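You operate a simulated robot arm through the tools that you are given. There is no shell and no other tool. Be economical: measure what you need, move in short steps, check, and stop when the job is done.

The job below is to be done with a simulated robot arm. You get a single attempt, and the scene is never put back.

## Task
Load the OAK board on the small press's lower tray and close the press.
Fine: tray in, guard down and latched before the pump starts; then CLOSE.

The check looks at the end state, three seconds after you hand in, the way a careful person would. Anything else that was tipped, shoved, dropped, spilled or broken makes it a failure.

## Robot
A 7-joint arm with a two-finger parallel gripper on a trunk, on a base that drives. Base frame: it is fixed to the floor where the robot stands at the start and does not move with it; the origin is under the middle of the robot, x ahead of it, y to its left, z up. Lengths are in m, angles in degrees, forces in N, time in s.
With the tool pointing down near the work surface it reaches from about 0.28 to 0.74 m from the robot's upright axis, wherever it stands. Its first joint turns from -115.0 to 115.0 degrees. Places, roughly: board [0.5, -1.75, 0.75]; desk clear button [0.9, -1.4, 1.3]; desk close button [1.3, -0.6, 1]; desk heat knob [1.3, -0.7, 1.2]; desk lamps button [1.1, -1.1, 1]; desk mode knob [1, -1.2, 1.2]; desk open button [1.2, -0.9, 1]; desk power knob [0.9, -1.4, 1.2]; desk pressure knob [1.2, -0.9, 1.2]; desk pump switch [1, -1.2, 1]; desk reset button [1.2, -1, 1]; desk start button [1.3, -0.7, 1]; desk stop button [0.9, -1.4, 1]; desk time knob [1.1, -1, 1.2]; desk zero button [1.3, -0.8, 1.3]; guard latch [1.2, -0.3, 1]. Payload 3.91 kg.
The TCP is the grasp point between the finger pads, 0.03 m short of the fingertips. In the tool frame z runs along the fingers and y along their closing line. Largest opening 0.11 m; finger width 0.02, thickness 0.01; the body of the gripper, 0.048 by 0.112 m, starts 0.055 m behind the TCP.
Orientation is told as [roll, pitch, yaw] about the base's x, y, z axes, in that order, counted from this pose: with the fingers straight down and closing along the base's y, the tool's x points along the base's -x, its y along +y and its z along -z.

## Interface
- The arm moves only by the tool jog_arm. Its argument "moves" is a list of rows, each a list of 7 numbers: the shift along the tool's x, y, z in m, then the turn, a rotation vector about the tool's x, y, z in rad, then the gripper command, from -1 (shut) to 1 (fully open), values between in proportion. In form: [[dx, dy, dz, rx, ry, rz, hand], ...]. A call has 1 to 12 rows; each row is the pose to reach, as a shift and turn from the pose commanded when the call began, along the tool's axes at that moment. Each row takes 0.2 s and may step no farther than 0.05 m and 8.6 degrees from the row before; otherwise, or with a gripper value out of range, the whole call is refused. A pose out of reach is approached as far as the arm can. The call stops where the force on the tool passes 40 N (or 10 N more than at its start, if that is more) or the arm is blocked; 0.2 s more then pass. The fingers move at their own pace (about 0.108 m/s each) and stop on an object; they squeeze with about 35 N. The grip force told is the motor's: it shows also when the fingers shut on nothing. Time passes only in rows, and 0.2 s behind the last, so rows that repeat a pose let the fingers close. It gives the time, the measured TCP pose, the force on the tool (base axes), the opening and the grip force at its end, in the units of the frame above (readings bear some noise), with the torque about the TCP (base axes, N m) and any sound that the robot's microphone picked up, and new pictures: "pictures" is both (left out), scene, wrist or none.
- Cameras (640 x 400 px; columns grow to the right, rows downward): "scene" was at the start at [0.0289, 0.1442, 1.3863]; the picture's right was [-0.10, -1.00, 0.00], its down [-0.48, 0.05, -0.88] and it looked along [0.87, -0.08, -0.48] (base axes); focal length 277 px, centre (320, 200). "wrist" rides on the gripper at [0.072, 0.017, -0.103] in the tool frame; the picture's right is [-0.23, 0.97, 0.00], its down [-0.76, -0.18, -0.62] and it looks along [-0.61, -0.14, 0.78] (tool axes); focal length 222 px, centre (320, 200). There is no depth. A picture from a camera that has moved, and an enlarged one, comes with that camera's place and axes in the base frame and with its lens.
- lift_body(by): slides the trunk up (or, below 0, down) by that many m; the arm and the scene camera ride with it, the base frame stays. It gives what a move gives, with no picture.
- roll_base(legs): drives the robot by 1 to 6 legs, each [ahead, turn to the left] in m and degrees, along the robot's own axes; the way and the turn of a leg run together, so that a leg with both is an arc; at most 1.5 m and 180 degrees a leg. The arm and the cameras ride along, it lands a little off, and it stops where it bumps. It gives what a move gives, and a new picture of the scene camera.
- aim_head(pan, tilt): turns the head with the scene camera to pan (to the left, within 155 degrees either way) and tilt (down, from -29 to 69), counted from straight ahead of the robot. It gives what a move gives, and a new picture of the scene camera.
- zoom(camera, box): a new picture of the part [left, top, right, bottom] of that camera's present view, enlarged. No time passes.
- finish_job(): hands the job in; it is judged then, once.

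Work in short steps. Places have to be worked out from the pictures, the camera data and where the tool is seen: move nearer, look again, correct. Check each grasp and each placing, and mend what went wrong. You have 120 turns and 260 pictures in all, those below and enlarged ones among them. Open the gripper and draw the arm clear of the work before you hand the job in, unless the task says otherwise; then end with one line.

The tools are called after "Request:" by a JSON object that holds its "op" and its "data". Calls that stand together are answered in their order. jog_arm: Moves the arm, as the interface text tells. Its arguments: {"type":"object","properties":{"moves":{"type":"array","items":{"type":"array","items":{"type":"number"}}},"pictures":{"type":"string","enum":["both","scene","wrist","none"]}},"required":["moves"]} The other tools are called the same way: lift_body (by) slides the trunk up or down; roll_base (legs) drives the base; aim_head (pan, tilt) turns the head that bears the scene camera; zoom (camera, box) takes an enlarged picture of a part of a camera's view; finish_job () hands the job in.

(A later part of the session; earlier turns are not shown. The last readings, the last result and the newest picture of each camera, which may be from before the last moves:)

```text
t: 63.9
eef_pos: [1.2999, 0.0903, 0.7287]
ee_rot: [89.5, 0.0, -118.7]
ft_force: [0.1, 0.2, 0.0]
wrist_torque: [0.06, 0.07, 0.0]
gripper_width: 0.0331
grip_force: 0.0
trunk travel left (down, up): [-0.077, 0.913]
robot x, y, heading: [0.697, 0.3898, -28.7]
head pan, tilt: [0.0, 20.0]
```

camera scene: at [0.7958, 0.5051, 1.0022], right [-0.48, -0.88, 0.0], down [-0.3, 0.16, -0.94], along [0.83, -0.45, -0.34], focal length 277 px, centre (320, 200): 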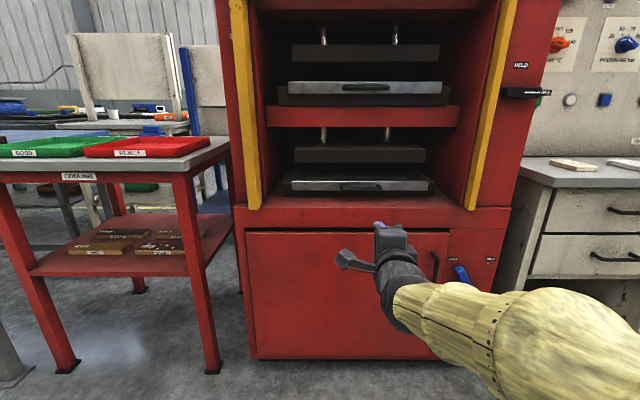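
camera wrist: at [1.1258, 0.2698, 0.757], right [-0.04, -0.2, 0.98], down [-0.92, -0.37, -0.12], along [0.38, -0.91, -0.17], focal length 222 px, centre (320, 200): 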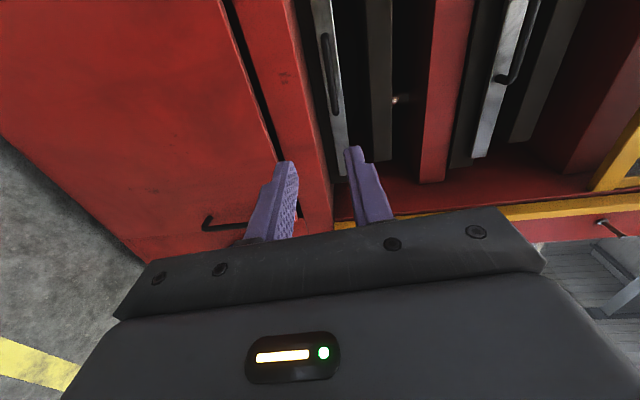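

Reach works (0.67 m). Drive ahead 0.1 and look.

Request:
{"op": "roll_base", "data": {"legs": [[0.1, 0]]}}

Request:
{"op": "jog_arm", "data": {"moves": [[0, 0.008, 0, 0, 0, 0, -0.4], [0, 0.008, 0, 0, 0, 0, -0.4]], "pictures": "none"}}

Request:
{"op": "zoom", "data": {"camera": "wrist", "box": [240, 0, 440, 240]}}

Request:
{"op": "zoom", "data": {"camera": "scene", "box": [260, 120, 500, 270]}}

```text
t: 65.1
eef_pos: [1.3881, 0.0422, 0.7289]
ee_rot: [89.4, -0.1, -118.8]
ft_force: [-1.1, 0.4, -0.1]
wrist_torque: [0.03, 0.01, 0.0]
gripper_width: 0.0331
grip_force: 0.0
trunk travel left (down, up): [-0.077, 0.913]
robot x, y, heading: [0.7876, 0.3398, -28.8]
head pan, tilt: [0.0, 20.0]
camera scene: at [0.8844, 0.4568, 1.0021], right [-0.48, -0.88, 0.0], down [-0.3, 0.16, -0.94], along [0.83, -0.45, -0.34], focal length 277 px, centre (320, 200)
```

scene: 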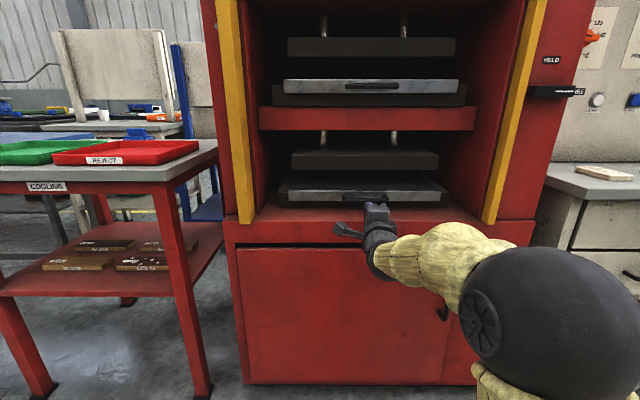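

```text
t: 65.7
eef_pos: [1.3886, 0.0416, 0.7356]
ee_rot: [89.4, 0.0, -118.8]
ft_force: [0.6, 0.2, 0.2]
wrist_torque: [0.0, -0.02, 0.0]
gripper_width: 0.0327
grip_force: 0.1
trunk travel left (down, up): [-0.077, 0.913]
robot x, y, heading: [0.785, 0.3383, -28.5]
head pan, tilt: [0.0, 20.0]
```

```text
1.67 times, centred on (340, 120) of wrist
camera zoom: at [1.3326, 0.1535, 0.754], right [-0.1, -0.2, 0.97], down [-0.91, -0.37, -0.17], along [0.39, -0.91, -0.15], focal length 370 px, centre (287, 333)
```

zoom: 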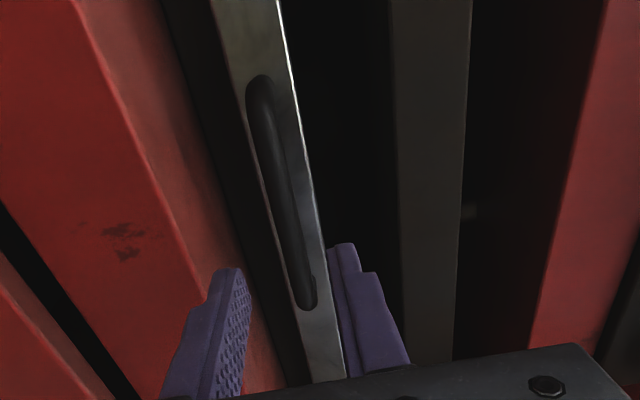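

```text
2.67 times, centred on (380, 195) of scene
camera zoom: at [0.8844, 0.4568, 1.0021], right [-0.48, -0.88, 0.0], down [-0.3, 0.16, -0.94], along [0.83, -0.45, -0.34], focal length 740 px, centre (160, 213)
```

zoom: 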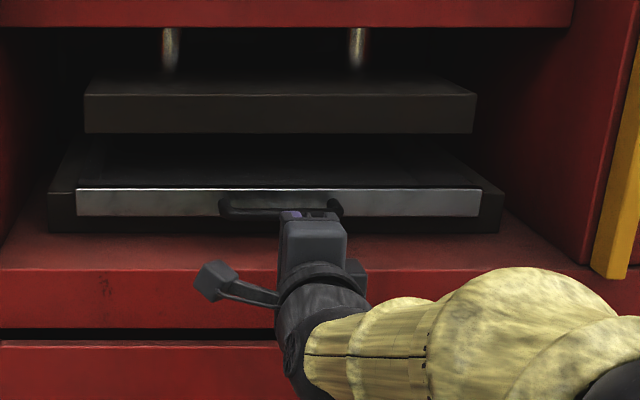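

Vertically aligned; bar ~0.087 m ahead of TCP and 1 cm left. I advance 0.078 with a left shift of 1 cm.

Request:
{"op": "jog_arm", "data": {"moves": [[0.01, 0, 0.02, 0, 0, 0, -0.4], [0.01, 0, 0.04, 0, 0, 0, -0.4], [0.01, 0, 0.06, 0, 0, 0, -0.4], [0.01, 0, 0.078, 0, 0, 0, -0.4]], "pictures": "none"}}

Request:
{"op": "zoom", "data": {"camera": "wrist", "box": [240, 0, 440, 240]}}

Request:
{"op": "zoom", "data": {"camera": "scene", "box": [300, 150, 460, 250]}}

```text
t: 66.7
eef_pos: [1.4617, 0.0138, 0.7354]
ee_rot: [89.5, 0.0, -118.7]
ft_force: [0.5, 0.0, 0.0]
wrist_torque: [0.02, 0.0, 0.02]
gripper_width: 0.0332
grip_force: 0.1
trunk travel left (down, up): [-0.077, 0.913]
robot x, y, heading: [0.7816, 0.3373, -28.8]
head pan, tilt: [0.0, 20.0]
```

```text
1.67 times, centred on (340, 120) of wrist
camera zoom: at [1.406, 0.126, 0.7535], right [-0.1, -0.2, 0.97], down [-0.91, -0.37, -0.17], along [0.39, -0.91, -0.15], focal length 370 px, centre (287, 333)
```

zoom: 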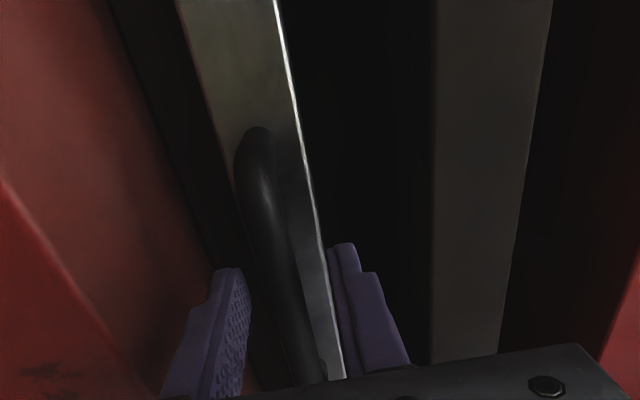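

```text
4.00 times, centred on (380, 200) of scene
camera zoom: at [0.8844, 0.4569, 1.0021], right [-0.48, -0.88, 0.0], down [-0.3, 0.16, -0.94], along [0.83, -0.45, -0.34], focal length 1109 px, centre (80, 200)
```

zoom: 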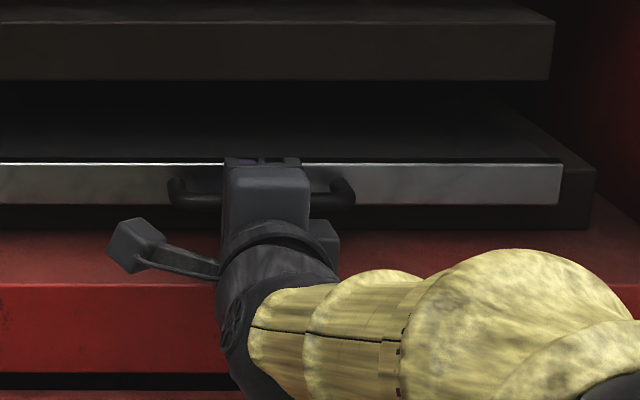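

The bar sits between the pads. Closing on it.

Request:
{"op": "jog_arm", "data": {"moves": [[0, 0, 0.004, 0, 0, 0, -1], [0, 0, 0.004, 0, 0, 0, -1], [0, 0, 0.004, 0, 0, 0, -1]], "pictures": "none"}}

Request:
{"op": "zoom", "data": {"camera": "wrist", "box": [240, 0, 440, 240]}}

```text
t: 67.5
eef_pos: [1.464, 0.0139, 0.7352]
ee_rot: [89.1, 0.0, -118.7]
ft_force: [-28.1, 14.6, -14.9]
wrist_torque: [0.13, 0.3, 0.02]
gripper_width: 0.0138
grip_force: 45.2
trunk travel left (down, up): [-0.077, 0.913]
robot x, y, heading: [0.7833, 0.3388, -28.4]
head pan, tilt: [0.0, 20.0]
```

```text
1.67 times, centred on (340, 120) of wrist
camera zoom: at [1.4078, 0.125, 0.7526], right [-0.1, -0.21, 0.97], down [-0.91, -0.37, -0.17], along [0.39, -0.91, -0.15], focal length 370 px, centre (287, 333)
```

zoom: 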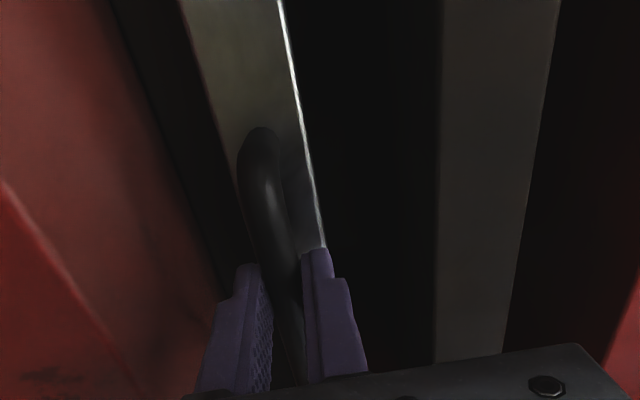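

Gripped (13.8 mm bar). Pulling the tray gently.

Request:
{"op": "jog_arm", "data": {"moves": [[0, 0, -0.01, 0, 0, 0, -1], [0, 0, -0.025, 0, 0, 0, -1], [0, 0, -0.04, 0, 0, 0, -1], [0, 0, -0.06, 0, 0, 0, -1]], "pictures": "scene"}}

```text
t: 68.5
eef_pos: [1.4136, 0.0404, 0.7348]
ee_rot: [89.2, 0.0, -118.7]
ft_force: [2.7, 4.4, -16.3]
wrist_torque: [0.11, 0.26, -0.82]
gripper_width: 0.0137
grip_force: 45.3
trunk travel left (down, up): [-0.077, 0.913]
robot x, y, heading: [0.7837, 0.3406, -28.5]
head pan, tilt: [0.0, 20.0]
camera scene: at [0.8858, 0.4566, 1.0019], right [-0.48, -0.88, 0.0], down [-0.3, 0.16, -0.94], along [0.82, -0.45, -0.34], focal length 277 px, centre (320, 200)
```

scene: 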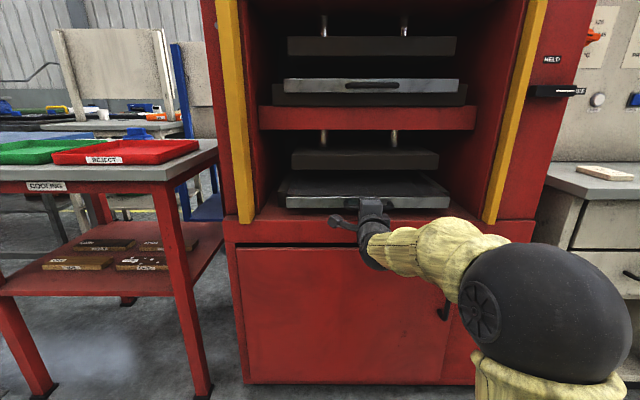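

The tray slides. Continuing the pull by 0.1 m.

Request:
{"op": "jog_arm", "data": {"moves": [[0, -0.002, -0.03, 0, 0, 0, -1], [0, -0.002, -0.06, 0, 0, 0, -1], [0, -0.002, -0.08, 0, 0, 0, -1], [0, -0.002, -0.1, 0, 0, 0, -1]], "pictures": "scene"}}

Request:
{"op": "zoom", "data": {"camera": "scene", "box": [220, 110, 500, 290]}}

```text
t: 69.5
eef_pos: [1.3267, 0.0887, 0.7338]
ee_rot: [89.3, 0.0, -118.6]
ft_force: [3.3, 9.5, -18.2]
wrist_torque: [0.26, 0.25, 0.2]
gripper_width: 0.0139
grip_force: 44.9
trunk travel left (down, up): [-0.077, 0.913]
robot x, y, heading: [0.7799, 0.3374, -28.2]
head pan, tilt: [0.0, 20.0]
camera scene: at [0.8858, 0.4569, 1.0019], right [-0.48, -0.88, 0.0], down [-0.3, 0.16, -0.94], along [0.82, -0.45, -0.34], focal length 277 px, centre (320, 200)
```

scene: 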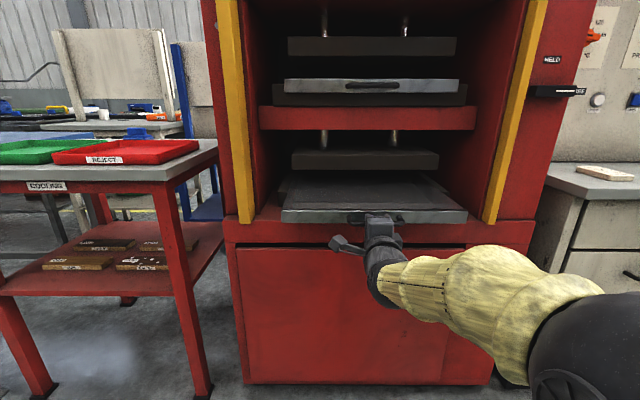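

```text
2.22 times, centred on (360, 200) of scene
camera zoom: at [0.8858, 0.4569, 1.0019], right [-0.48, -0.88, 0.0], down [-0.3, 0.16, -0.94], along [0.82, -0.45, -0.34], focal length 616 px, centre (231, 200)
```

zoom: 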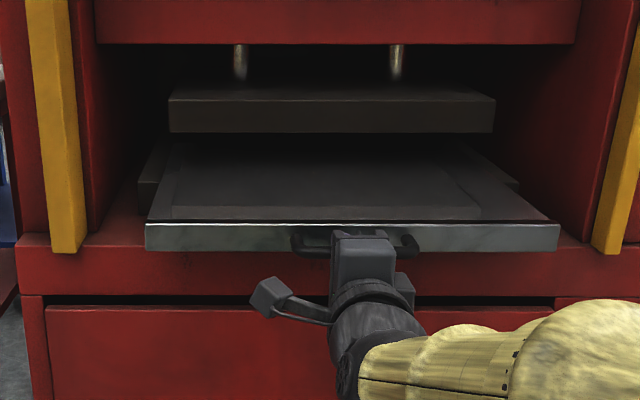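

Tray is out ~0.157 m. Pull another 0.07, watching forces for an end stop.

Request:
{"op": "jog_arm", "data": {"moves": [[0, -0.001, -0.02, 0, 0, 0, -1], [0, -0.001, -0.04, 0, 0, 0, -1], [0, -0.001, -0.055, 0, 0, 0, -1], [0, -0.001, -0.07, 0, 0, 0, -1]], "pictures": "scene"}}

Request:
{"op": "zoom", "data": {"camera": "scene", "box": [220, 110, 500, 290]}}

```text
t: 70.5
eef_pos: [1.2653, 0.1231, 0.7319]
ee_rot: [89.2, 0.0, -118.5]
ft_force: [9.6, 16.9, -20.0]
wrist_torque: [0.36, 0.22, 1.42]
gripper_width: 0.0136
grip_force: 45.6
trunk travel left (down, up): [-0.077, 0.913]
robot x, y, heading: [0.7862, 0.3407, -28.4]
head pan, tilt: [0.0, 20.0]
camera scene: at [0.8862, 0.4576, 1.0018], right [-0.48, -0.88, 0.0], down [-0.3, 0.16, -0.94], along [0.82, -0.45, -0.34], focal length 277 px, centre (320, 200)
```

scene: 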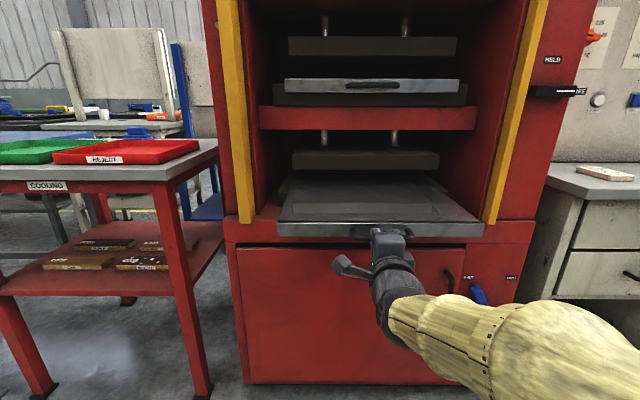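

```text
2.22 times, centred on (360, 200) of scene
camera zoom: at [0.8862, 0.4576, 1.0018], right [-0.48, -0.88, 0.0], down [-0.3, 0.16, -0.94], along [0.82, -0.45, -0.34], focal length 616 px, centre (231, 200)
```

zoom: 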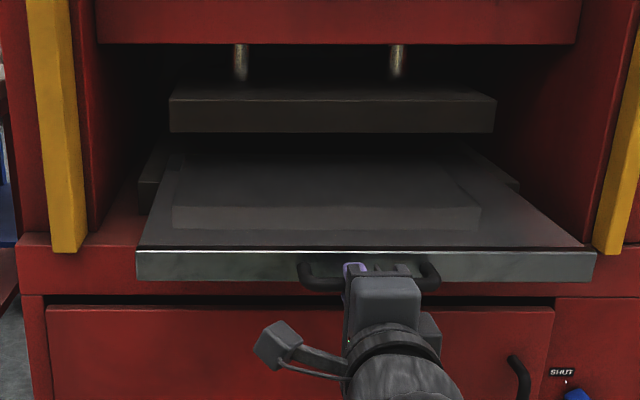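

Lateral bind is building, so I shift left slightly and pull another 3.5 cm.

Request:
{"op": "jog_arm", "data": {"moves": [[0.006, 0, -0.01, 0, 0, 0, -1], [0.008, 0, -0.025, 0, 0, 0, -1], [0.008, 0, -0.035, 0, 0, 0, -1]], "pictures": "scene"}}

Request:
{"op": "zoom", "data": {"camera": "scene", "box": [220, 110, 500, 290]}}

```text
t: 71.3
eef_pos: [1.2392, 0.1371, 0.7337]
ee_rot: [89.3, 0.4, -119.4]
ft_force: [-13.1, -25.0, -3.7]
wrist_torque: [-0.26, 0.21, -0.2]
gripper_width: 0.0136
grip_force: 45.3
trunk travel left (down, up): [-0.077, 0.913]
robot x, y, heading: [0.7855, 0.3385, -28.3]
head pan, tilt: [0.0, 20.0]
camera scene: at [0.8887, 0.4537, 1.0023], right [-0.48, -0.88, 0.0], down [-0.31, 0.17, -0.94], along [0.82, -0.45, -0.35], focal length 277 px, centre (320, 200)
```

scene: 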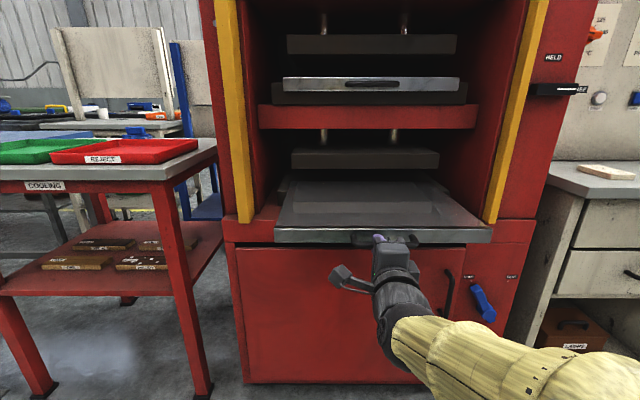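

```text
2.22 times, centred on (360, 200) of scene
camera zoom: at [0.8887, 0.4537, 1.0023], right [-0.48, -0.88, 0.0], down [-0.31, 0.17, -0.94], along [0.82, -0.45, -0.35], focal length 616 px, centre (231, 200)
```

zoom: 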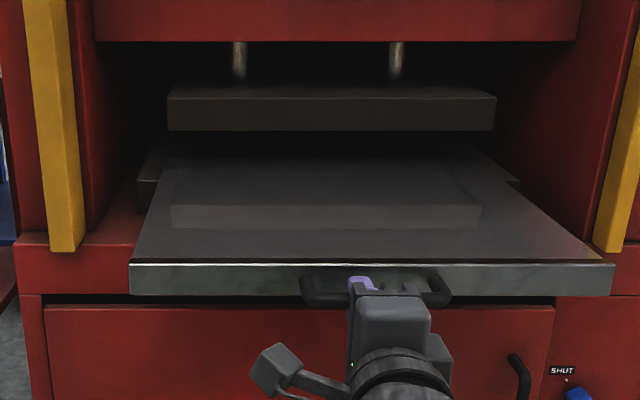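

Tray is out ~0.257 m. Release and back off.

Request:
{"op": "jog_arm", "data": {"moves": [[-0.004, 0, 0, 0, 0, 0, -0.3], [-0.004, 0, 0, 0, 0, 0, -0.3], [-0.004, 0, -0.04, 0, 0, 0, -0.3], [-0.004, 0, -0.08, 0, 0, 0, -0.3], [-0.004, 0, -0.11, 0, 0, 0, -0.3]], "pictures": "scene"}}

Request:
{"op": "zoom", "data": {"camera": "scene", "box": [220, 110, 500, 290]}}

```text
t: 72.1
eef_pos: [1.2299, 0.1353, 0.7165]
ee_rot: [87.3, -0.2, -120.2]
ft_force: [5.7, 5.1, 26.4]
wrist_torque: [-0.38, -0.36, -0.04]
gripper_width: 0.0514
grip_force: 12.8
out of reach, approached as far as the arm can: row 3
trunk travel left (down, up): [-0.077, 0.913]
robot x, y, heading: [0.7831, 0.3394, -28.5]
head pan, tilt: [0.0, 20.0]
stopped in row 3: the force on the tool passed its limit (the readings are from after the stop); the commanded pose is now the measured one
camera scene: at [0.8894, 0.457, 1.0021], right [-0.48, -0.88, 0.0], down [-0.31, 0.16, -0.94], along [0.82, -0.45, -0.35], focal length 277 px, centre (320, 200)
```

scene: 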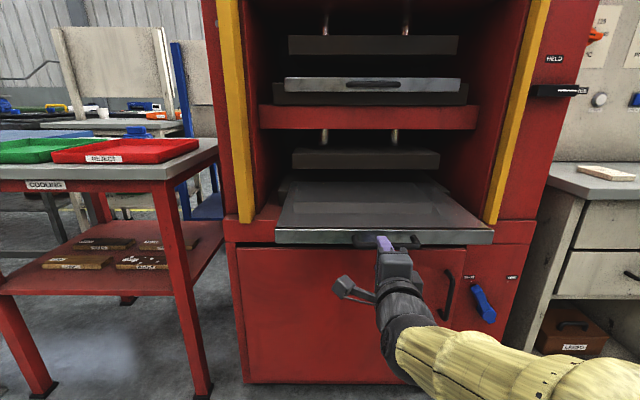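

```text
2.22 times, centred on (360, 200) of scene
camera zoom: at [0.8894, 0.457, 1.0021], right [-0.48, -0.88, 0.0], down [-0.31, 0.16, -0.94], along [0.82, -0.45, -0.35], focal length 616 px, centre (231, 200)
```

zoom: 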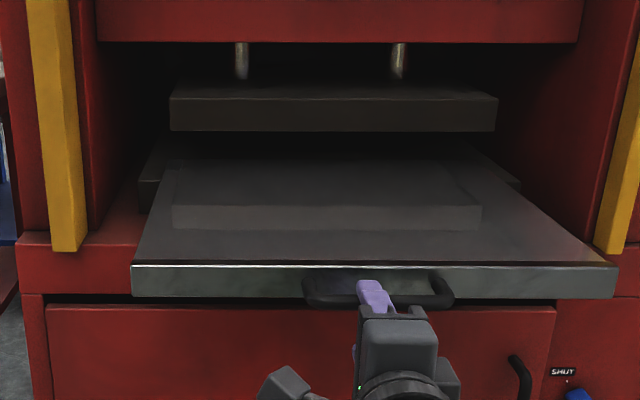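

The arm sagged at its limit while retracting, so the upper finger presses on the bar. I raise it back, then back off with the base.

Request:
{"op": "jog_arm", "data": {"moves": [[0, 0.01, 0.005, 0, 0, 0, -0.1], [0, 0.018, 0.008, 0.03, 0, 0, -0.1], [0, 0.018, 0.008, 0.03, 0, 0, -0.1]], "pictures": "none"}}

Request:
{"op": "zoom", "data": {"camera": "wrist", "box": [240, 0, 440, 240]}}

```text
t: 72.9
eef_pos: [1.238, 0.1303, 0.7261]
ee_rot: [84.3, 0.0, -120.2]
ft_force: [0.0, -0.7, 0.4]
wrist_torque: [-0.02, 0.01, 0.0]
gripper_width: 0.0496
grip_force: 0.0
trunk travel left (down, up): [-0.077, 0.913]
robot x, y, heading: [0.7857, 0.3397, -28.5]
head pan, tilt: [0.0, 20.0]
```

```text
1.67 times, centred on (340, 120) of wrist
camera zoom: at [1.1876, 0.2433, 0.753], right [-0.03, -0.24, 0.97], down [-0.93, -0.34, -0.12], along [0.36, -0.91, -0.22], focal length 370 px, centre (287, 333)
```

zoom: 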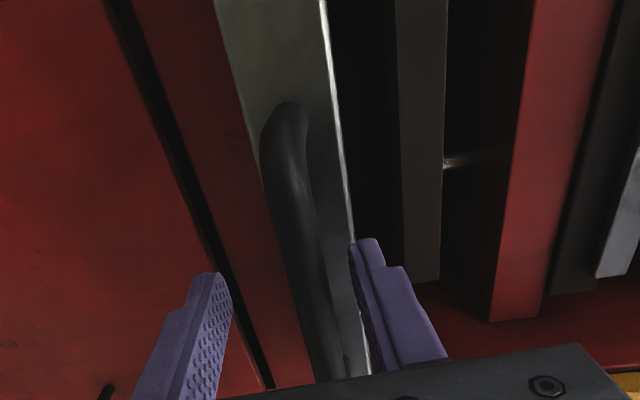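

Free, no force. Backing the base away 0.35 m.

Request:
{"op": "roll_base", "data": {"legs": [[-0.35, 0]]}}

Request:
{"op": "zoom", "data": {"camera": "scene", "box": [200, 20, 520, 220]}}

```text
t: 75.2
eef_pos: [0.926, 0.3003, 0.7257]
ee_rot: [84.5, 0.0, -120.5]
ft_force: [0.9, 0.0, 0.4]
wrist_torque: [0.02, -0.01, -0.05]
gripper_width: 0.0496
grip_force: 0.1
trunk travel left (down, up): [-0.077, 0.913]
robot x, y, heading: [0.4722, 0.5107, -29.1]
head pan, tilt: [0.0, 20.0]
camera scene: at [0.5779, 0.6247, 1.0016], right [-0.48, -0.88, 0.0], down [-0.31, 0.17, -0.94], along [0.82, -0.45, -0.35], focal length 277 px, centre (320, 200)
```

scene: 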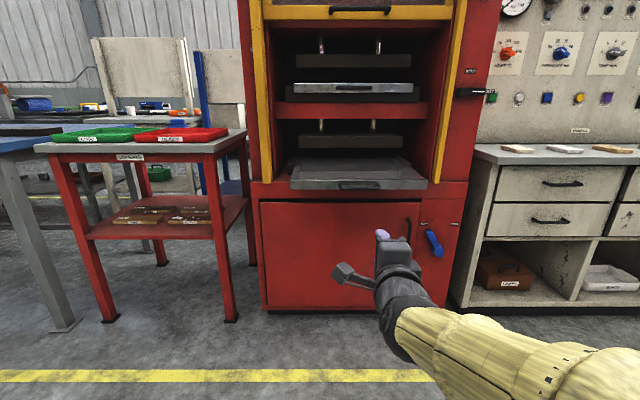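

```text
2.00 times, centred on (360, 120) of scene
camera zoom: at [0.5779, 0.6247, 1.0016], right [-0.48, -0.88, 0.0], down [-0.31, 0.17, -0.94], along [0.82, -0.45, -0.35], focal length 555 px, centre (240, 360)
```

zoom: 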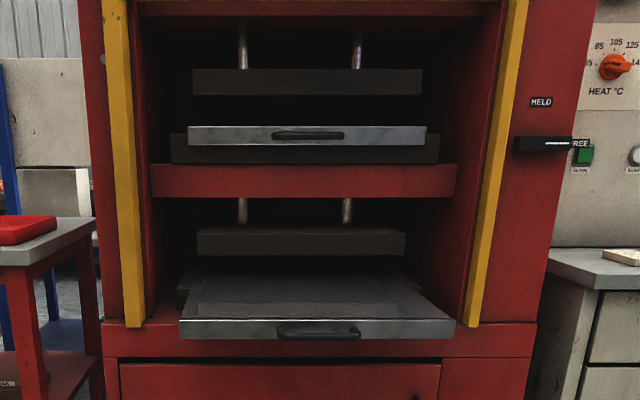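

Tray is open. Now raise the trunk and turn the gripper back downward for picking the board.

Request:
{"op": "lift_body", "data": {"by": 0.37}}

Request:
{"op": "jog_arm", "data": {"moves": [[0, 0, 0, 0, 0, -0.143, 1], [0, 0, 0, 0, 0, -0.286, 1], [0, 0, 0, 0, 0, -0.428, 1], [0, 0, 0, 0, 0, -0.571, 1], [0, 0, 0, 0, 0, -0.714, 1], [0, 0, 0, 0, 0, -0.857, 1], [0, 0, 0, 0, 0, -1.0, 1], [0, 0, 0, 0, 0, -1.142, 1], [0, 0, 0, 0, 0, -1.285, 1], [0, 0, 0, 0, 0, -1.428, 1], [0, 0, 0, 0, 0, -1.571, 1]], "pictures": "none"}}

Request:
{"op": "jog_arm", "data": {"moves": [[0, 0, 0, 0, 0.143, 0, 1], [0, 0, 0, 0, 0.286, 0, 1], [0, 0, 0, 0, 0.428, 0, 1], [0, 0, 0, 0, 0.571, 0, 1], [0, 0, 0, 0, 0.714, 0, 1], [0, 0, 0, 0, 0.857, 0, 1], [0, 0, 0, 0, 1.0, 0, 1], [0, 0, 0, 0, 1.142, 0, 1], [0, 0, 0, 0, 1.285, 0, 1], [0, 0, 0, 0, 1.428, 0, 1], [0, 0, 0, 0, 1.49, 0, 1]], "pictures": "scene"}}

```text
t: 78.8
eef_pos: [0.9223, 0.3016, 1.1007]
ee_rot: [84.9, 0.0, -120.6]
ft_force: [-0.2, 0.3, -0.4]
wrist_torque: [0.01, 0.0, -0.02]
gripper_width: 0.0495
grip_force: 0.0
trunk travel left (down, up): [-0.447, 0.543]
robot x, y, heading: [0.4705, 0.5089, -28.8]
head pan, tilt: [0.0, 20.0]
```

```text
t: 81.2
eef_pos: [0.9208, 0.3011, 1.0998]
ee_rot: [-1.9, -84.9, -28.6]
ft_force: [-0.2, 0.1, 0.3]
wrist_torque: [-0.02, 0.01, -0.02]
gripper_width: 0.11
grip_force: 0.1
trunk travel left (down, up): [-0.447, 0.543]
robot x, y, heading: [0.4716, 0.5083, -28.8]
head pan, tilt: [0.0, 20.0]
```

```text
t: 83.5
eef_pos: [0.9216, 0.3015, 1.0996]
ee_rot: [-0.1, 0.5, -30.5]
ft_force: [1.0, -0.6, -0.2]
wrist_torque: [0.05, -0.02, -0.02]
gripper_width: 0.1101
grip_force: 0.0
trunk travel left (down, up): [-0.447, 0.543]
robot x, y, heading: [0.4724, 0.5088, -29.0]
head pan, tilt: [0.0, 20.0]
camera scene: at [0.5727, 0.6275, 1.3721], right [-0.48, -0.88, 0.0], down [-0.3, 0.17, -0.94], along [0.82, -0.45, -0.34], focal length 277 px, centre (320, 200)
```

scene: 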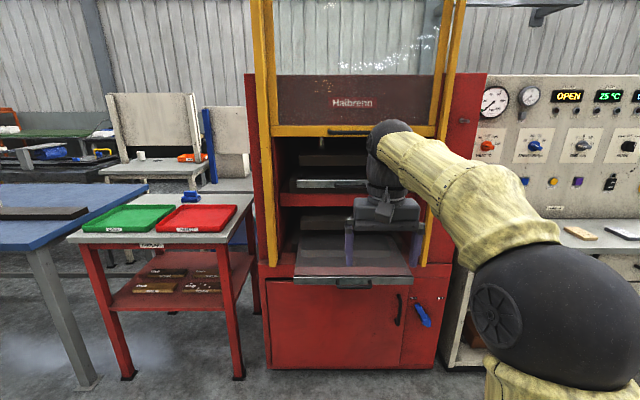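

Gripper down. Driving to the board table by a path clear of the desk, ending facing the boards at heading -29°.

Request:
{"op": "roll_base", "data": {"legs": [[0, -81.5], [1.5, 0], [0, 28.7], [0.68, 0], [0, 52.6]]}}

Request:
{"op": "jog_arm", "data": {"moves": [[0, 0, 0, 0, 0, 0.143, 1], [0, 0, 0, 0, 0, 0.286, 1], [0, 0, 0, 0, 0, 0.428, 1], [0, 0, 0, 0, 0, 0.571, 1], [0, 0, 0, 0, 0, 0.714, 1], [0, 0, 0, 0, 0, 0.857, 1], [0, 0, 0, 0, 0, 1.0, 1], [0, 0, 0, 0, 0, 1.142, 1], [0, 0, 0, 0, 0, 1.285, 1], [0, 0, 0, 0, 0, 1.428, 1], [0, 0, 0, 0, 0, 1.571, 1]]}}

Request:
{"op": "aim_head", "data": {"pan": 0, "tilt": 40}}

```text
t: 101.6
eef_pos: [0.3745, -1.7842, 1.1005]
ee_rot: [0.0, 0.6, -35.4]
ft_force: [0.3, -0.1, 0.9]
wrist_torque: [-0.02, 0.02, -0.01]
gripper_width: 0.11
grip_force: 0.0
trunk travel left (down, up): [-0.447, 0.543]
robot x, y, heading: [-0.0532, -1.5387, -33.8]
head pan, tilt: [0.0, 20.0]
camera scene: at [0.0552, -1.4312, 1.3722], right [-0.55, -0.83, 0.0], down [-0.28, 0.19, -0.94], along [0.78, -0.52, -0.34], focal length 277 px, centre (320, 200)
```

scene: 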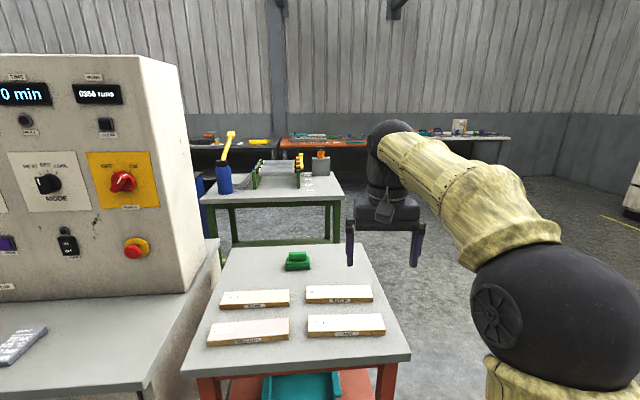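

```text
t: 104.0
eef_pos: [0.377, -1.786, 1.0998]
ee_rot: [-0.6, -0.1, -125.5]
ft_force: [-0.2, -0.4, 0.2]
wrist_torque: [-0.03, -0.02, -0.01]
gripper_width: 0.11
grip_force: 0.1
trunk travel left (down, up): [-0.447, 0.543]
robot x, y, heading: [-0.0536, -1.5407, -33.6]
head pan, tilt: [0.0, 20.0]
camera scene: at [0.0552, -1.4312, 1.3721], right [-0.55, -0.83, 0.0], down [-0.28, 0.19, -0.94], along [0.78, -0.52, -0.34], focal length 277 px, centre (320, 200)
camera wrist: at [0.4324, -1.7382, 1.2032], right [0.66, -0.75, -0.01], down [-0.58, -0.52, 0.62], along [-0.47, -0.41, -0.78], focal length 222 px, centre (320, 200)
```

scene: 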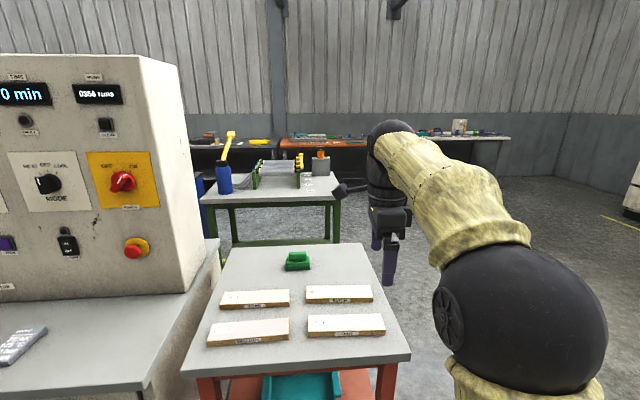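
wrist: 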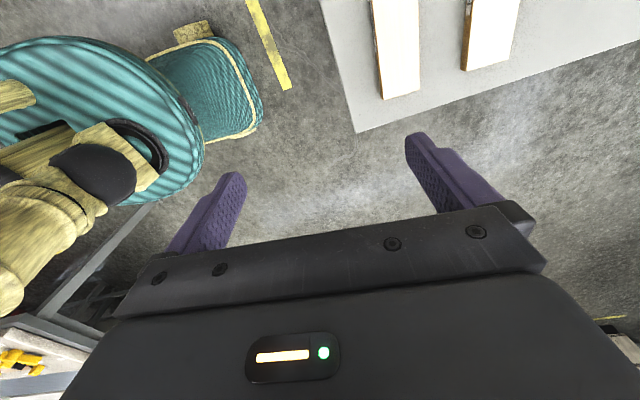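

```text
t: 104.8
eef_pos: [0.3762, -1.7861, 1.1015]
ee_rot: [-0.5, 0.0, -125.4]
ft_force: [0.8, 0.5, 0.2]
wrist_torque: [0.01, -0.01, -0.01]
gripper_width: 0.11
grip_force: 0.2
trunk travel left (down, up): [-0.447, 0.543]
robot x, y, heading: [-0.0558, -1.541, -33.5]
head pan, tilt: [0.0, 40.0]
camera scene: at [0.0485, -1.4268, 1.3408], right [-0.55, -0.83, 0.0], down [-0.53, 0.36, -0.77], along [0.64, -0.42, -0.64], focal length 277 px, centre (320, 200)
```

scene: 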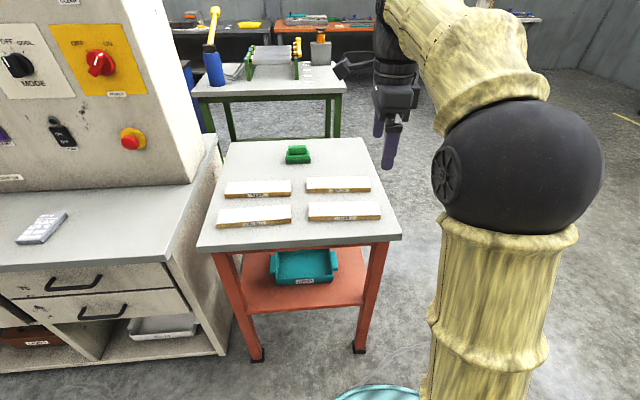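

Zooming on the boards to triangulate OAK.

Request:
{"op": "zoom", "data": {"camera": "scene", "box": [200, 130, 408, 260]}}

Request:
{"op": "zoom", "data": {"camera": "wrist", "box": [320, 0, 580, 160]}}

```text
3.08 times, centred on (304, 195) of scene
camera zoom: at [0.0485, -1.4268, 1.3408], right [-0.55, -0.83, 0.0], down [-0.53, 0.36, -0.77], along [0.64, -0.42, -0.64], focal length 853 px, centre (369, 215)
```

zoom: 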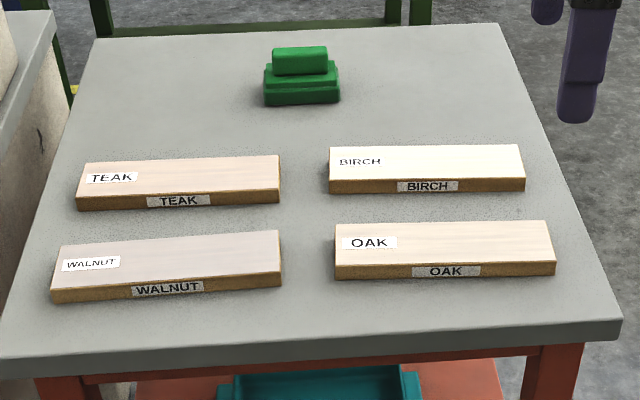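

```text
2.46 times, centred on (450, 80) of wrist
camera zoom: at [0.4322, -1.7381, 1.2032], right [0.66, -0.75, -0.01], down [-0.58, -0.52, 0.62], along [-0.47, -0.41, -0.78], focal length 547 px, centre (0, 495)
```

zoom: 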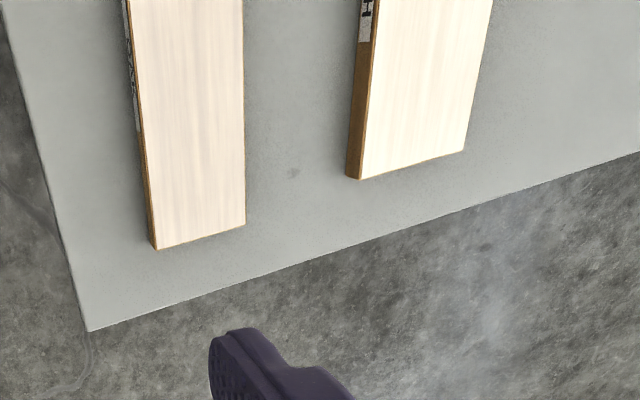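

OAK centre ≈ (0.512,-1.817), top ≈0.80, long axis ~57°. I move above it and correct yaw by 2.5°, descending partway.

Request:
{"op": "jog_arm", "data": {"moves": [[0.018, 0.043, 0, 0, 0, -0.02, 1], [0.036, 0.086, 0, 0, 0, -0.044, 1], [0.054, 0.129, 0, 0, 0, -0.044, 1], [0.054, 0.129, 0.045, 0, 0, -0.044, 1], [0.054, 0.129, 0.09, 0, 0, -0.044, 1], [0.054, 0.129, 0.135, 0, 0, -0.044, 1], [0.054, 0.129, 0.18, 0, 0, -0.044, 1], [0.054, 0.129, 0.18, 0, 0, -0.044, 1]]}}

Request:
{"op": "zoom", "data": {"camera": "scene", "box": [200, 100, 440, 250]}}

```text
t: 106.6
eef_pos: [0.5092, -1.8139, 0.9198]
ee_rot: [-0.4, 0.0, -122.7]
ft_force: [-0.9, -0.3, -1.1]
wrist_torque: [-0.03, 0.02, 0.0]
gripper_width: 0.11
grip_force: 0.0
out of reach, approached as far as the arm can: row 3
trunk travel left (down, up): [-0.447, 0.543]
robot x, y, heading: [-0.0539, -1.5402, -33.6]
head pan, tilt: [0.0, 40.0]
camera scene: at [0.0487, -1.4268, 1.3407], right [-0.55, -0.83, 0.0], down [-0.54, 0.36, -0.77], along [0.64, -0.42, -0.64], focal length 277 px, centre (320, 200)
camera wrist: at [0.5629, -1.7631, 1.0234], right [0.69, -0.72, -0.01], down [-0.56, -0.55, 0.62], along [-0.45, -0.43, -0.78], focal length 222 px, centre (320, 200)
```

scene: 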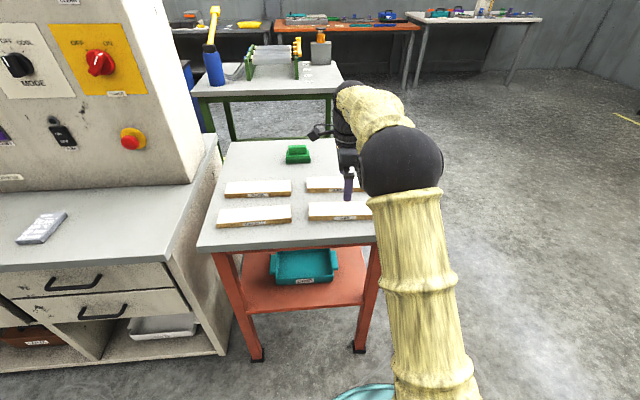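
wrist: 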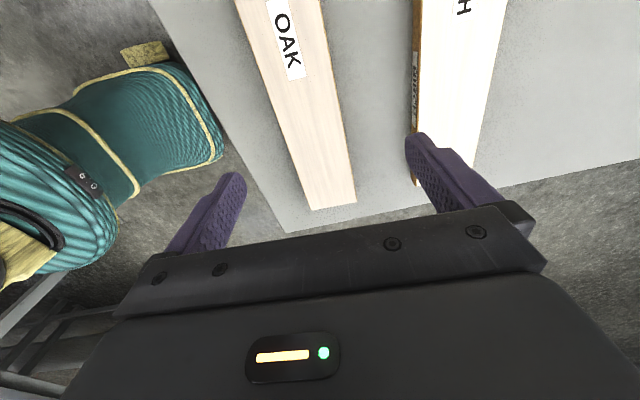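

```text
2.67 times, centred on (320, 175) of scene
camera zoom: at [0.0487, -1.4268, 1.3407], right [-0.55, -0.83, 0.0], down [-0.54, 0.36, -0.77], along [0.64, -0.42, -0.64], focal length 740 px, centre (320, 267)
```

zoom: 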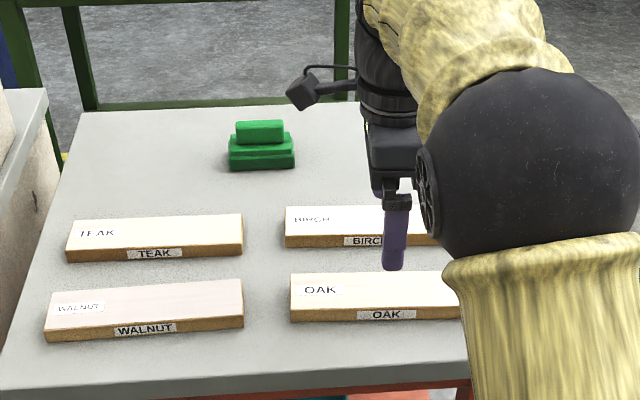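

Board is centred within ~1 cm of the gripper; I shift 9 mm back and 12 mm along, reduce opening to 8.5 cm to clear BIRCH, and descend to z≈0.84.

Request:
{"op": "jog_arm", "data": {"moves": [[-0.012, -0.009, 0, 0, 0, 0, 0.55], [-0.012, -0.009, 0, 0, 0, 0, 0.55], [-0.012, -0.009, 0.04, 0, 0, 0, 0.55], [-0.012, -0.009, 0.078, 0, 0, 0, 0.55], [-0.012, -0.009, 0.078, 0, 0, 0, 0.55]]}}

Request:
{"op": "zoom", "data": {"camera": "wrist", "box": [180, 0, 480, 230]}}

Request:
{"op": "zoom", "data": {"camera": "scene", "box": [280, 140, 400, 230]}}

```text
t: 107.8
eef_pos: [0.4958, -1.8184, 0.8403]
ee_rot: [-0.6, 0.0, -122.9]
ft_force: [0.6, 0.6, -0.3]
wrist_torque: [-0.01, -0.01, 0.04]
gripper_width: 0.0853
grip_force: 0.1
trunk travel left (down, up): [-0.447, 0.543]
robot x, y, heading: [-0.0563, -1.5384, -34.0]
head pan, tilt: [0.0, 40.0]
camera scene: at [0.0486, -1.4268, 1.3407], right [-0.55, -0.83, 0.0], down [-0.54, 0.36, -0.77], along [0.64, -0.42, -0.64], focal length 277 px, centre (320, 200)
camera wrist: at [0.5505, -1.7677, 0.9442], right [0.69, -0.72, -0.01], down [-0.56, -0.55, 0.62], along [-0.45, -0.43, -0.78], focal length 222 px, centre (320, 200)
```

scene: 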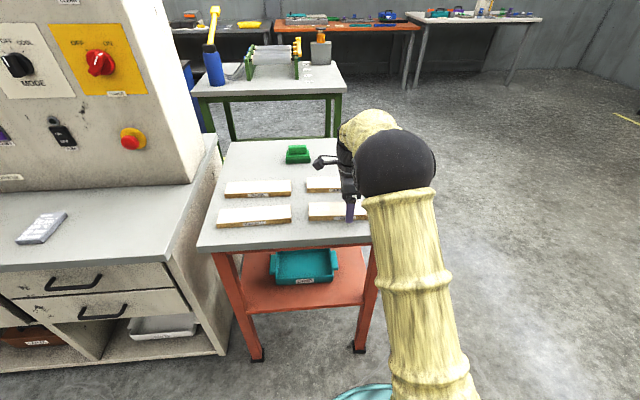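
wrist: 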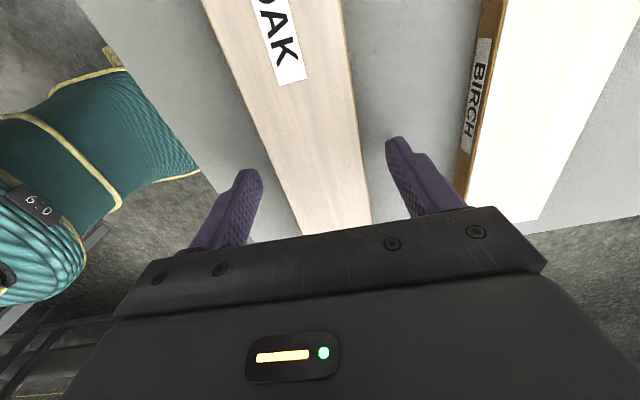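

```text
1.74 times, centred on (330, 115) of wrist
camera zoom: at [0.5505, -1.7677, 0.9442], right [0.69, -0.72, -0.01], down [-0.56, -0.55, 0.62], along [-0.45, -0.43, -0.78], focal length 386 px, centre (303, 348)
```

zoom: 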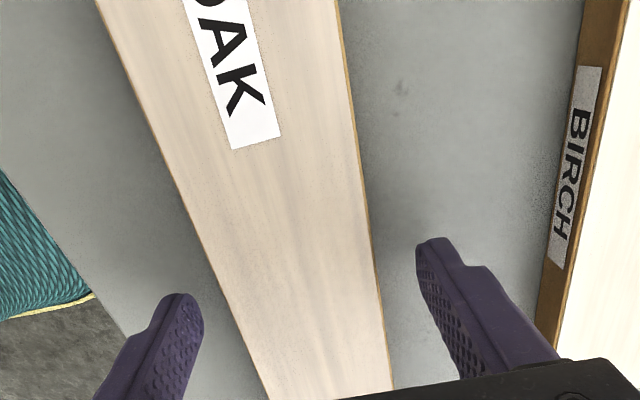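

```text
4.44 times, centred on (340, 185) of scene
camera zoom: at [0.0486, -1.4268, 1.3407], right [-0.55, -0.83, 0.0], down [-0.54, 0.36, -0.77], along [0.64, -0.42, -0.64], focal length 1233 px, centre (231, 267)
```

zoom: 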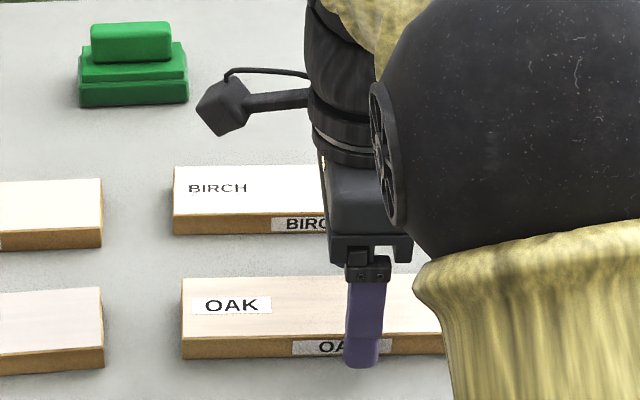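

Fingers straddle OAK with clearance to BIRCH. Descend to z≈0.812 and check.

Request:
{"op": "jog_arm", "data": {"moves": [[0, 0, 0.012, 0, 0, 0, 0.55], [0, 0, 0.022, 0, 0, 0, 0.55], [0, 0, 0.03, 0, 0, 0, 0.55]], "pictures": "wrist"}}

Request:
{"op": "zoom", "data": {"camera": "scene", "box": [280, 140, 400, 230]}}

```text
t: 108.5
eef_pos: [0.4966, -1.8185, 0.8306]
ee_rot: [0.5, 0.2, -122.8]
ft_force: [-1.8, 1.2, 16.6]
wrist_torque: [0.33, 0.77, 0.01]
gripper_width: 0.0864
grip_force: 0.6
trunk travel left (down, up): [-0.447, 0.543]
robot x, y, heading: [-0.0562, -1.5399, -33.6]
head pan, tilt: [0.0, 40.0]
stopped in row 3: the force on the tool passed its limit (the readings are from after the stop); the commanded pose is now the measured one
camera wrist: at [0.5489, -1.7676, 0.9342], right [0.7, -0.72, 0.01], down [-0.57, -0.54, 0.62], along [-0.44, -0.43, -0.79], focal length 222 px, centre (320, 200)
```

wrist: 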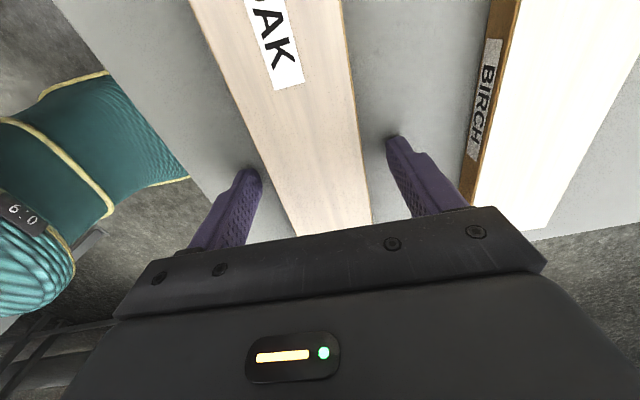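

```text
4.44 times, centred on (340, 185) of scene
camera zoom: at [0.0467, -1.4258, 1.341], right [-0.55, -0.83, 0.0], down [-0.53, 0.36, -0.77], along [0.64, -0.42, -0.64], focal length 1233 px, centre (231, 267)
```

zoom: 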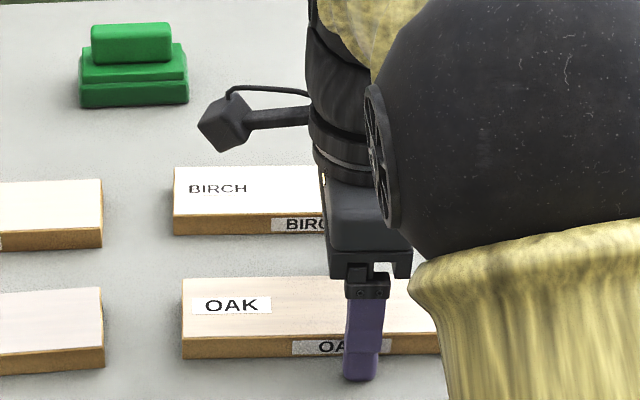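

Fingertips touched the table (table top ≈0.80). Raise 4 mm and close on the board.

Request:
{"op": "jog_arm", "data": {"moves": [[0, 0, -0.004, 0, 0, 0, 0.4], [0, 0, -0.004, 0, 0, 0, 0], [0, 0, -0.004, 0, 0, 0, -0.5], [0, 0, -0.004, 0, 0, 0, -1], [0, 0, -0.004, 0, 0, 0, -1]], "pictures": "none"}}

Request:
{"op": "jog_arm", "data": {"moves": [[0, 0, -0.02, 0, 0, 0, -1], [0, 0, -0.06, 0, 0, 0, -1], [0, 0, -0.1, 0, 0, 0, -1], [0, 0, -0.14, 0, 0, 0, -1], [0, 0, -0.18, 0, 0, 0, -1], [0, 0, -0.18, 0, 0, 0, -1]]}}

```text
t: 109.7
eef_pos: [0.4971, -1.8178, 0.8308]
ee_rot: [0.2, 0.2, -122.8]
ft_force: [-0.6, -0.7, 0.6]
wrist_torque: [-0.03, -0.01, -0.02]
gripper_width: 0.0572
grip_force: 34.8
trunk travel left (down, up): [-0.447, 0.543]
robot x, y, heading: [-0.0578, -1.5388, -33.6]
head pan, tilt: [0.0, 40.0]
```

```text
t: 111.0
eef_pos: [0.4983, -1.8168, 1.0131]
ee_rot: [0.2, 0.2, -122.7]
ft_force: [0.2, -0.2, -1.1]
wrist_torque: [-0.03, 0.02, 0.04]
gripper_width: 0.0575
grip_force: 34.7
trunk travel left (down, up): [-0.447, 0.543]
robot x, y, heading: [-0.0562, -1.5356, -33.8]
head pan, tilt: [0.0, 40.0]
camera scene: at [0.0485, -1.4268, 1.3407], right [-0.55, -0.83, 0.0], down [-0.54, 0.36, -0.77], along [0.64, -0.42, -0.64], focal length 277 px, centre (320, 200)
camera wrist: at [0.5503, -1.7662, 1.1167], right [0.69, -0.72, 0.0], down [-0.57, -0.54, 0.62], along [-0.44, -0.43, -0.78], focal length 222 px, centre (320, 200)
```

scene: 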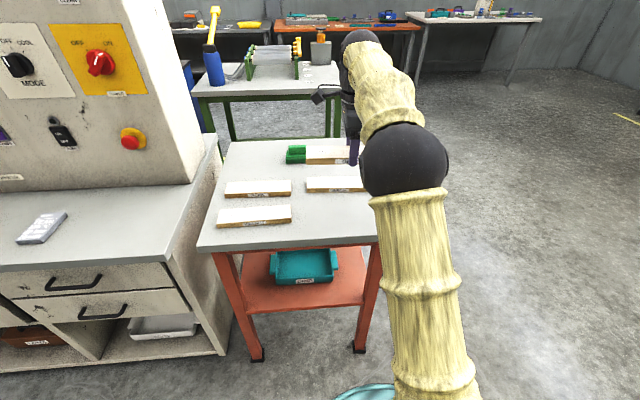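
wrist: 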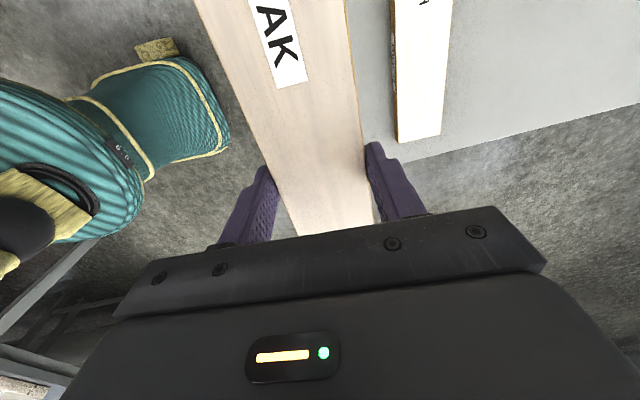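

Holding OAK (5.7 cm grip). Now I back off from the table and drive to a standoff in front of the press.

Request:
{"op": "roll_base", "data": {"legs": [[-0.35, 0], [0, 95.2]]}}

```text
t: 117.3
eef_pos: [-0.1196, -0.7741, 1.0121]
ee_rot: [0.1, 0.3, -27.5]
ft_force: [0.9, -0.2, -1.3]
wrist_torque: [-0.05, 0.02, -0.02]
gripper_width: 0.0572
grip_force: 35.2
trunk travel left (down, up): [-0.447, 0.543]
robot x, y, heading: [-0.3439, -1.3468, 61.8]
head pan, tilt: [0.0, 40.0]
camera scene: at [-0.4686, -1.2552, 1.3407], right [0.88, -0.47, 0.0], down [-0.3, -0.57, -0.77], along [0.36, 0.67, -0.64], focal length 277 px, centre (320, 200)
```

scene: 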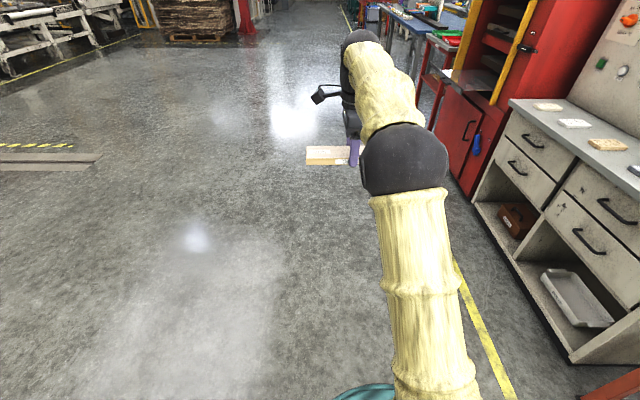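

On course. Driving 1.985 m and turning to face the press.

Request:
{"op": "roll_base", "data": {"legs": [[1.5, 0], [0.485, 0], [0, -90.4]]}}

Request:
{"op": "aim_head", "data": {"pan": 0, "tilt": 25}}

```text
t: 131.0
eef_pos: [1.1293, 0.2282, 1.0121]
ee_rot: [0.2, 0.2, -114.4]
ft_force: [-0.2, 0.0, -0.6]
wrist_torque: [-0.04, 0.0, 0.02]
gripper_width: 0.0569
grip_force: 35.0
trunk travel left (down, up): [-0.447, 0.543]
robot x, y, heading: [0.5394, 0.4205, -25.1]
head pan, tilt: [0.0, 40.0]
camera scene: at [0.6288, 0.5489, 1.3407], right [-0.43, -0.9, 0.0], down [-0.58, 0.27, -0.77], along [0.69, -0.33, -0.64], focal length 277 px, centre (320, 200)
```

scene: 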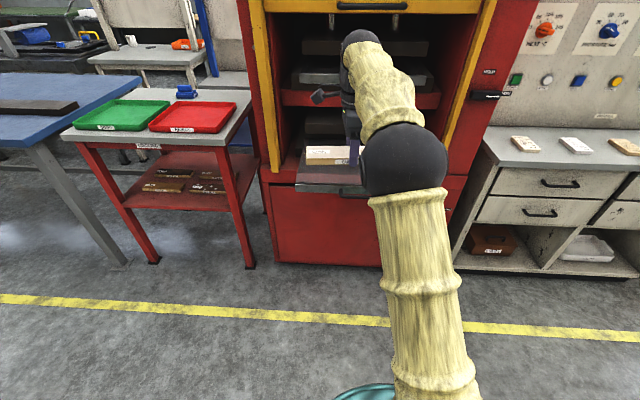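

```text
t: 131.8
eef_pos: [1.1301, 0.2279, 1.0123]
ee_rot: [0.1, 0.2, -114.4]
ft_force: [-0.1, 0.2, -2.4]
wrist_torque: [-0.01, 0.0, 0.01]
gripper_width: 0.0575
grip_force: 34.9
trunk travel left (down, up): [-0.447, 0.543]
robot x, y, heading: [0.5392, 0.417, -25.2]
head pan, tilt: [0.0, 25.0]
camera scene: at [0.6352, 0.5459, 1.364], right [-0.43, -0.9, 0.0], down [-0.38, 0.18, -0.91], along [0.82, -0.39, -0.42], focal length 277 px, centre (320, 200)
```

scene: 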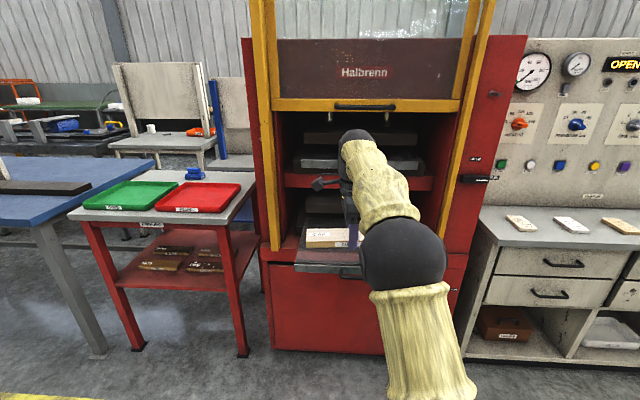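

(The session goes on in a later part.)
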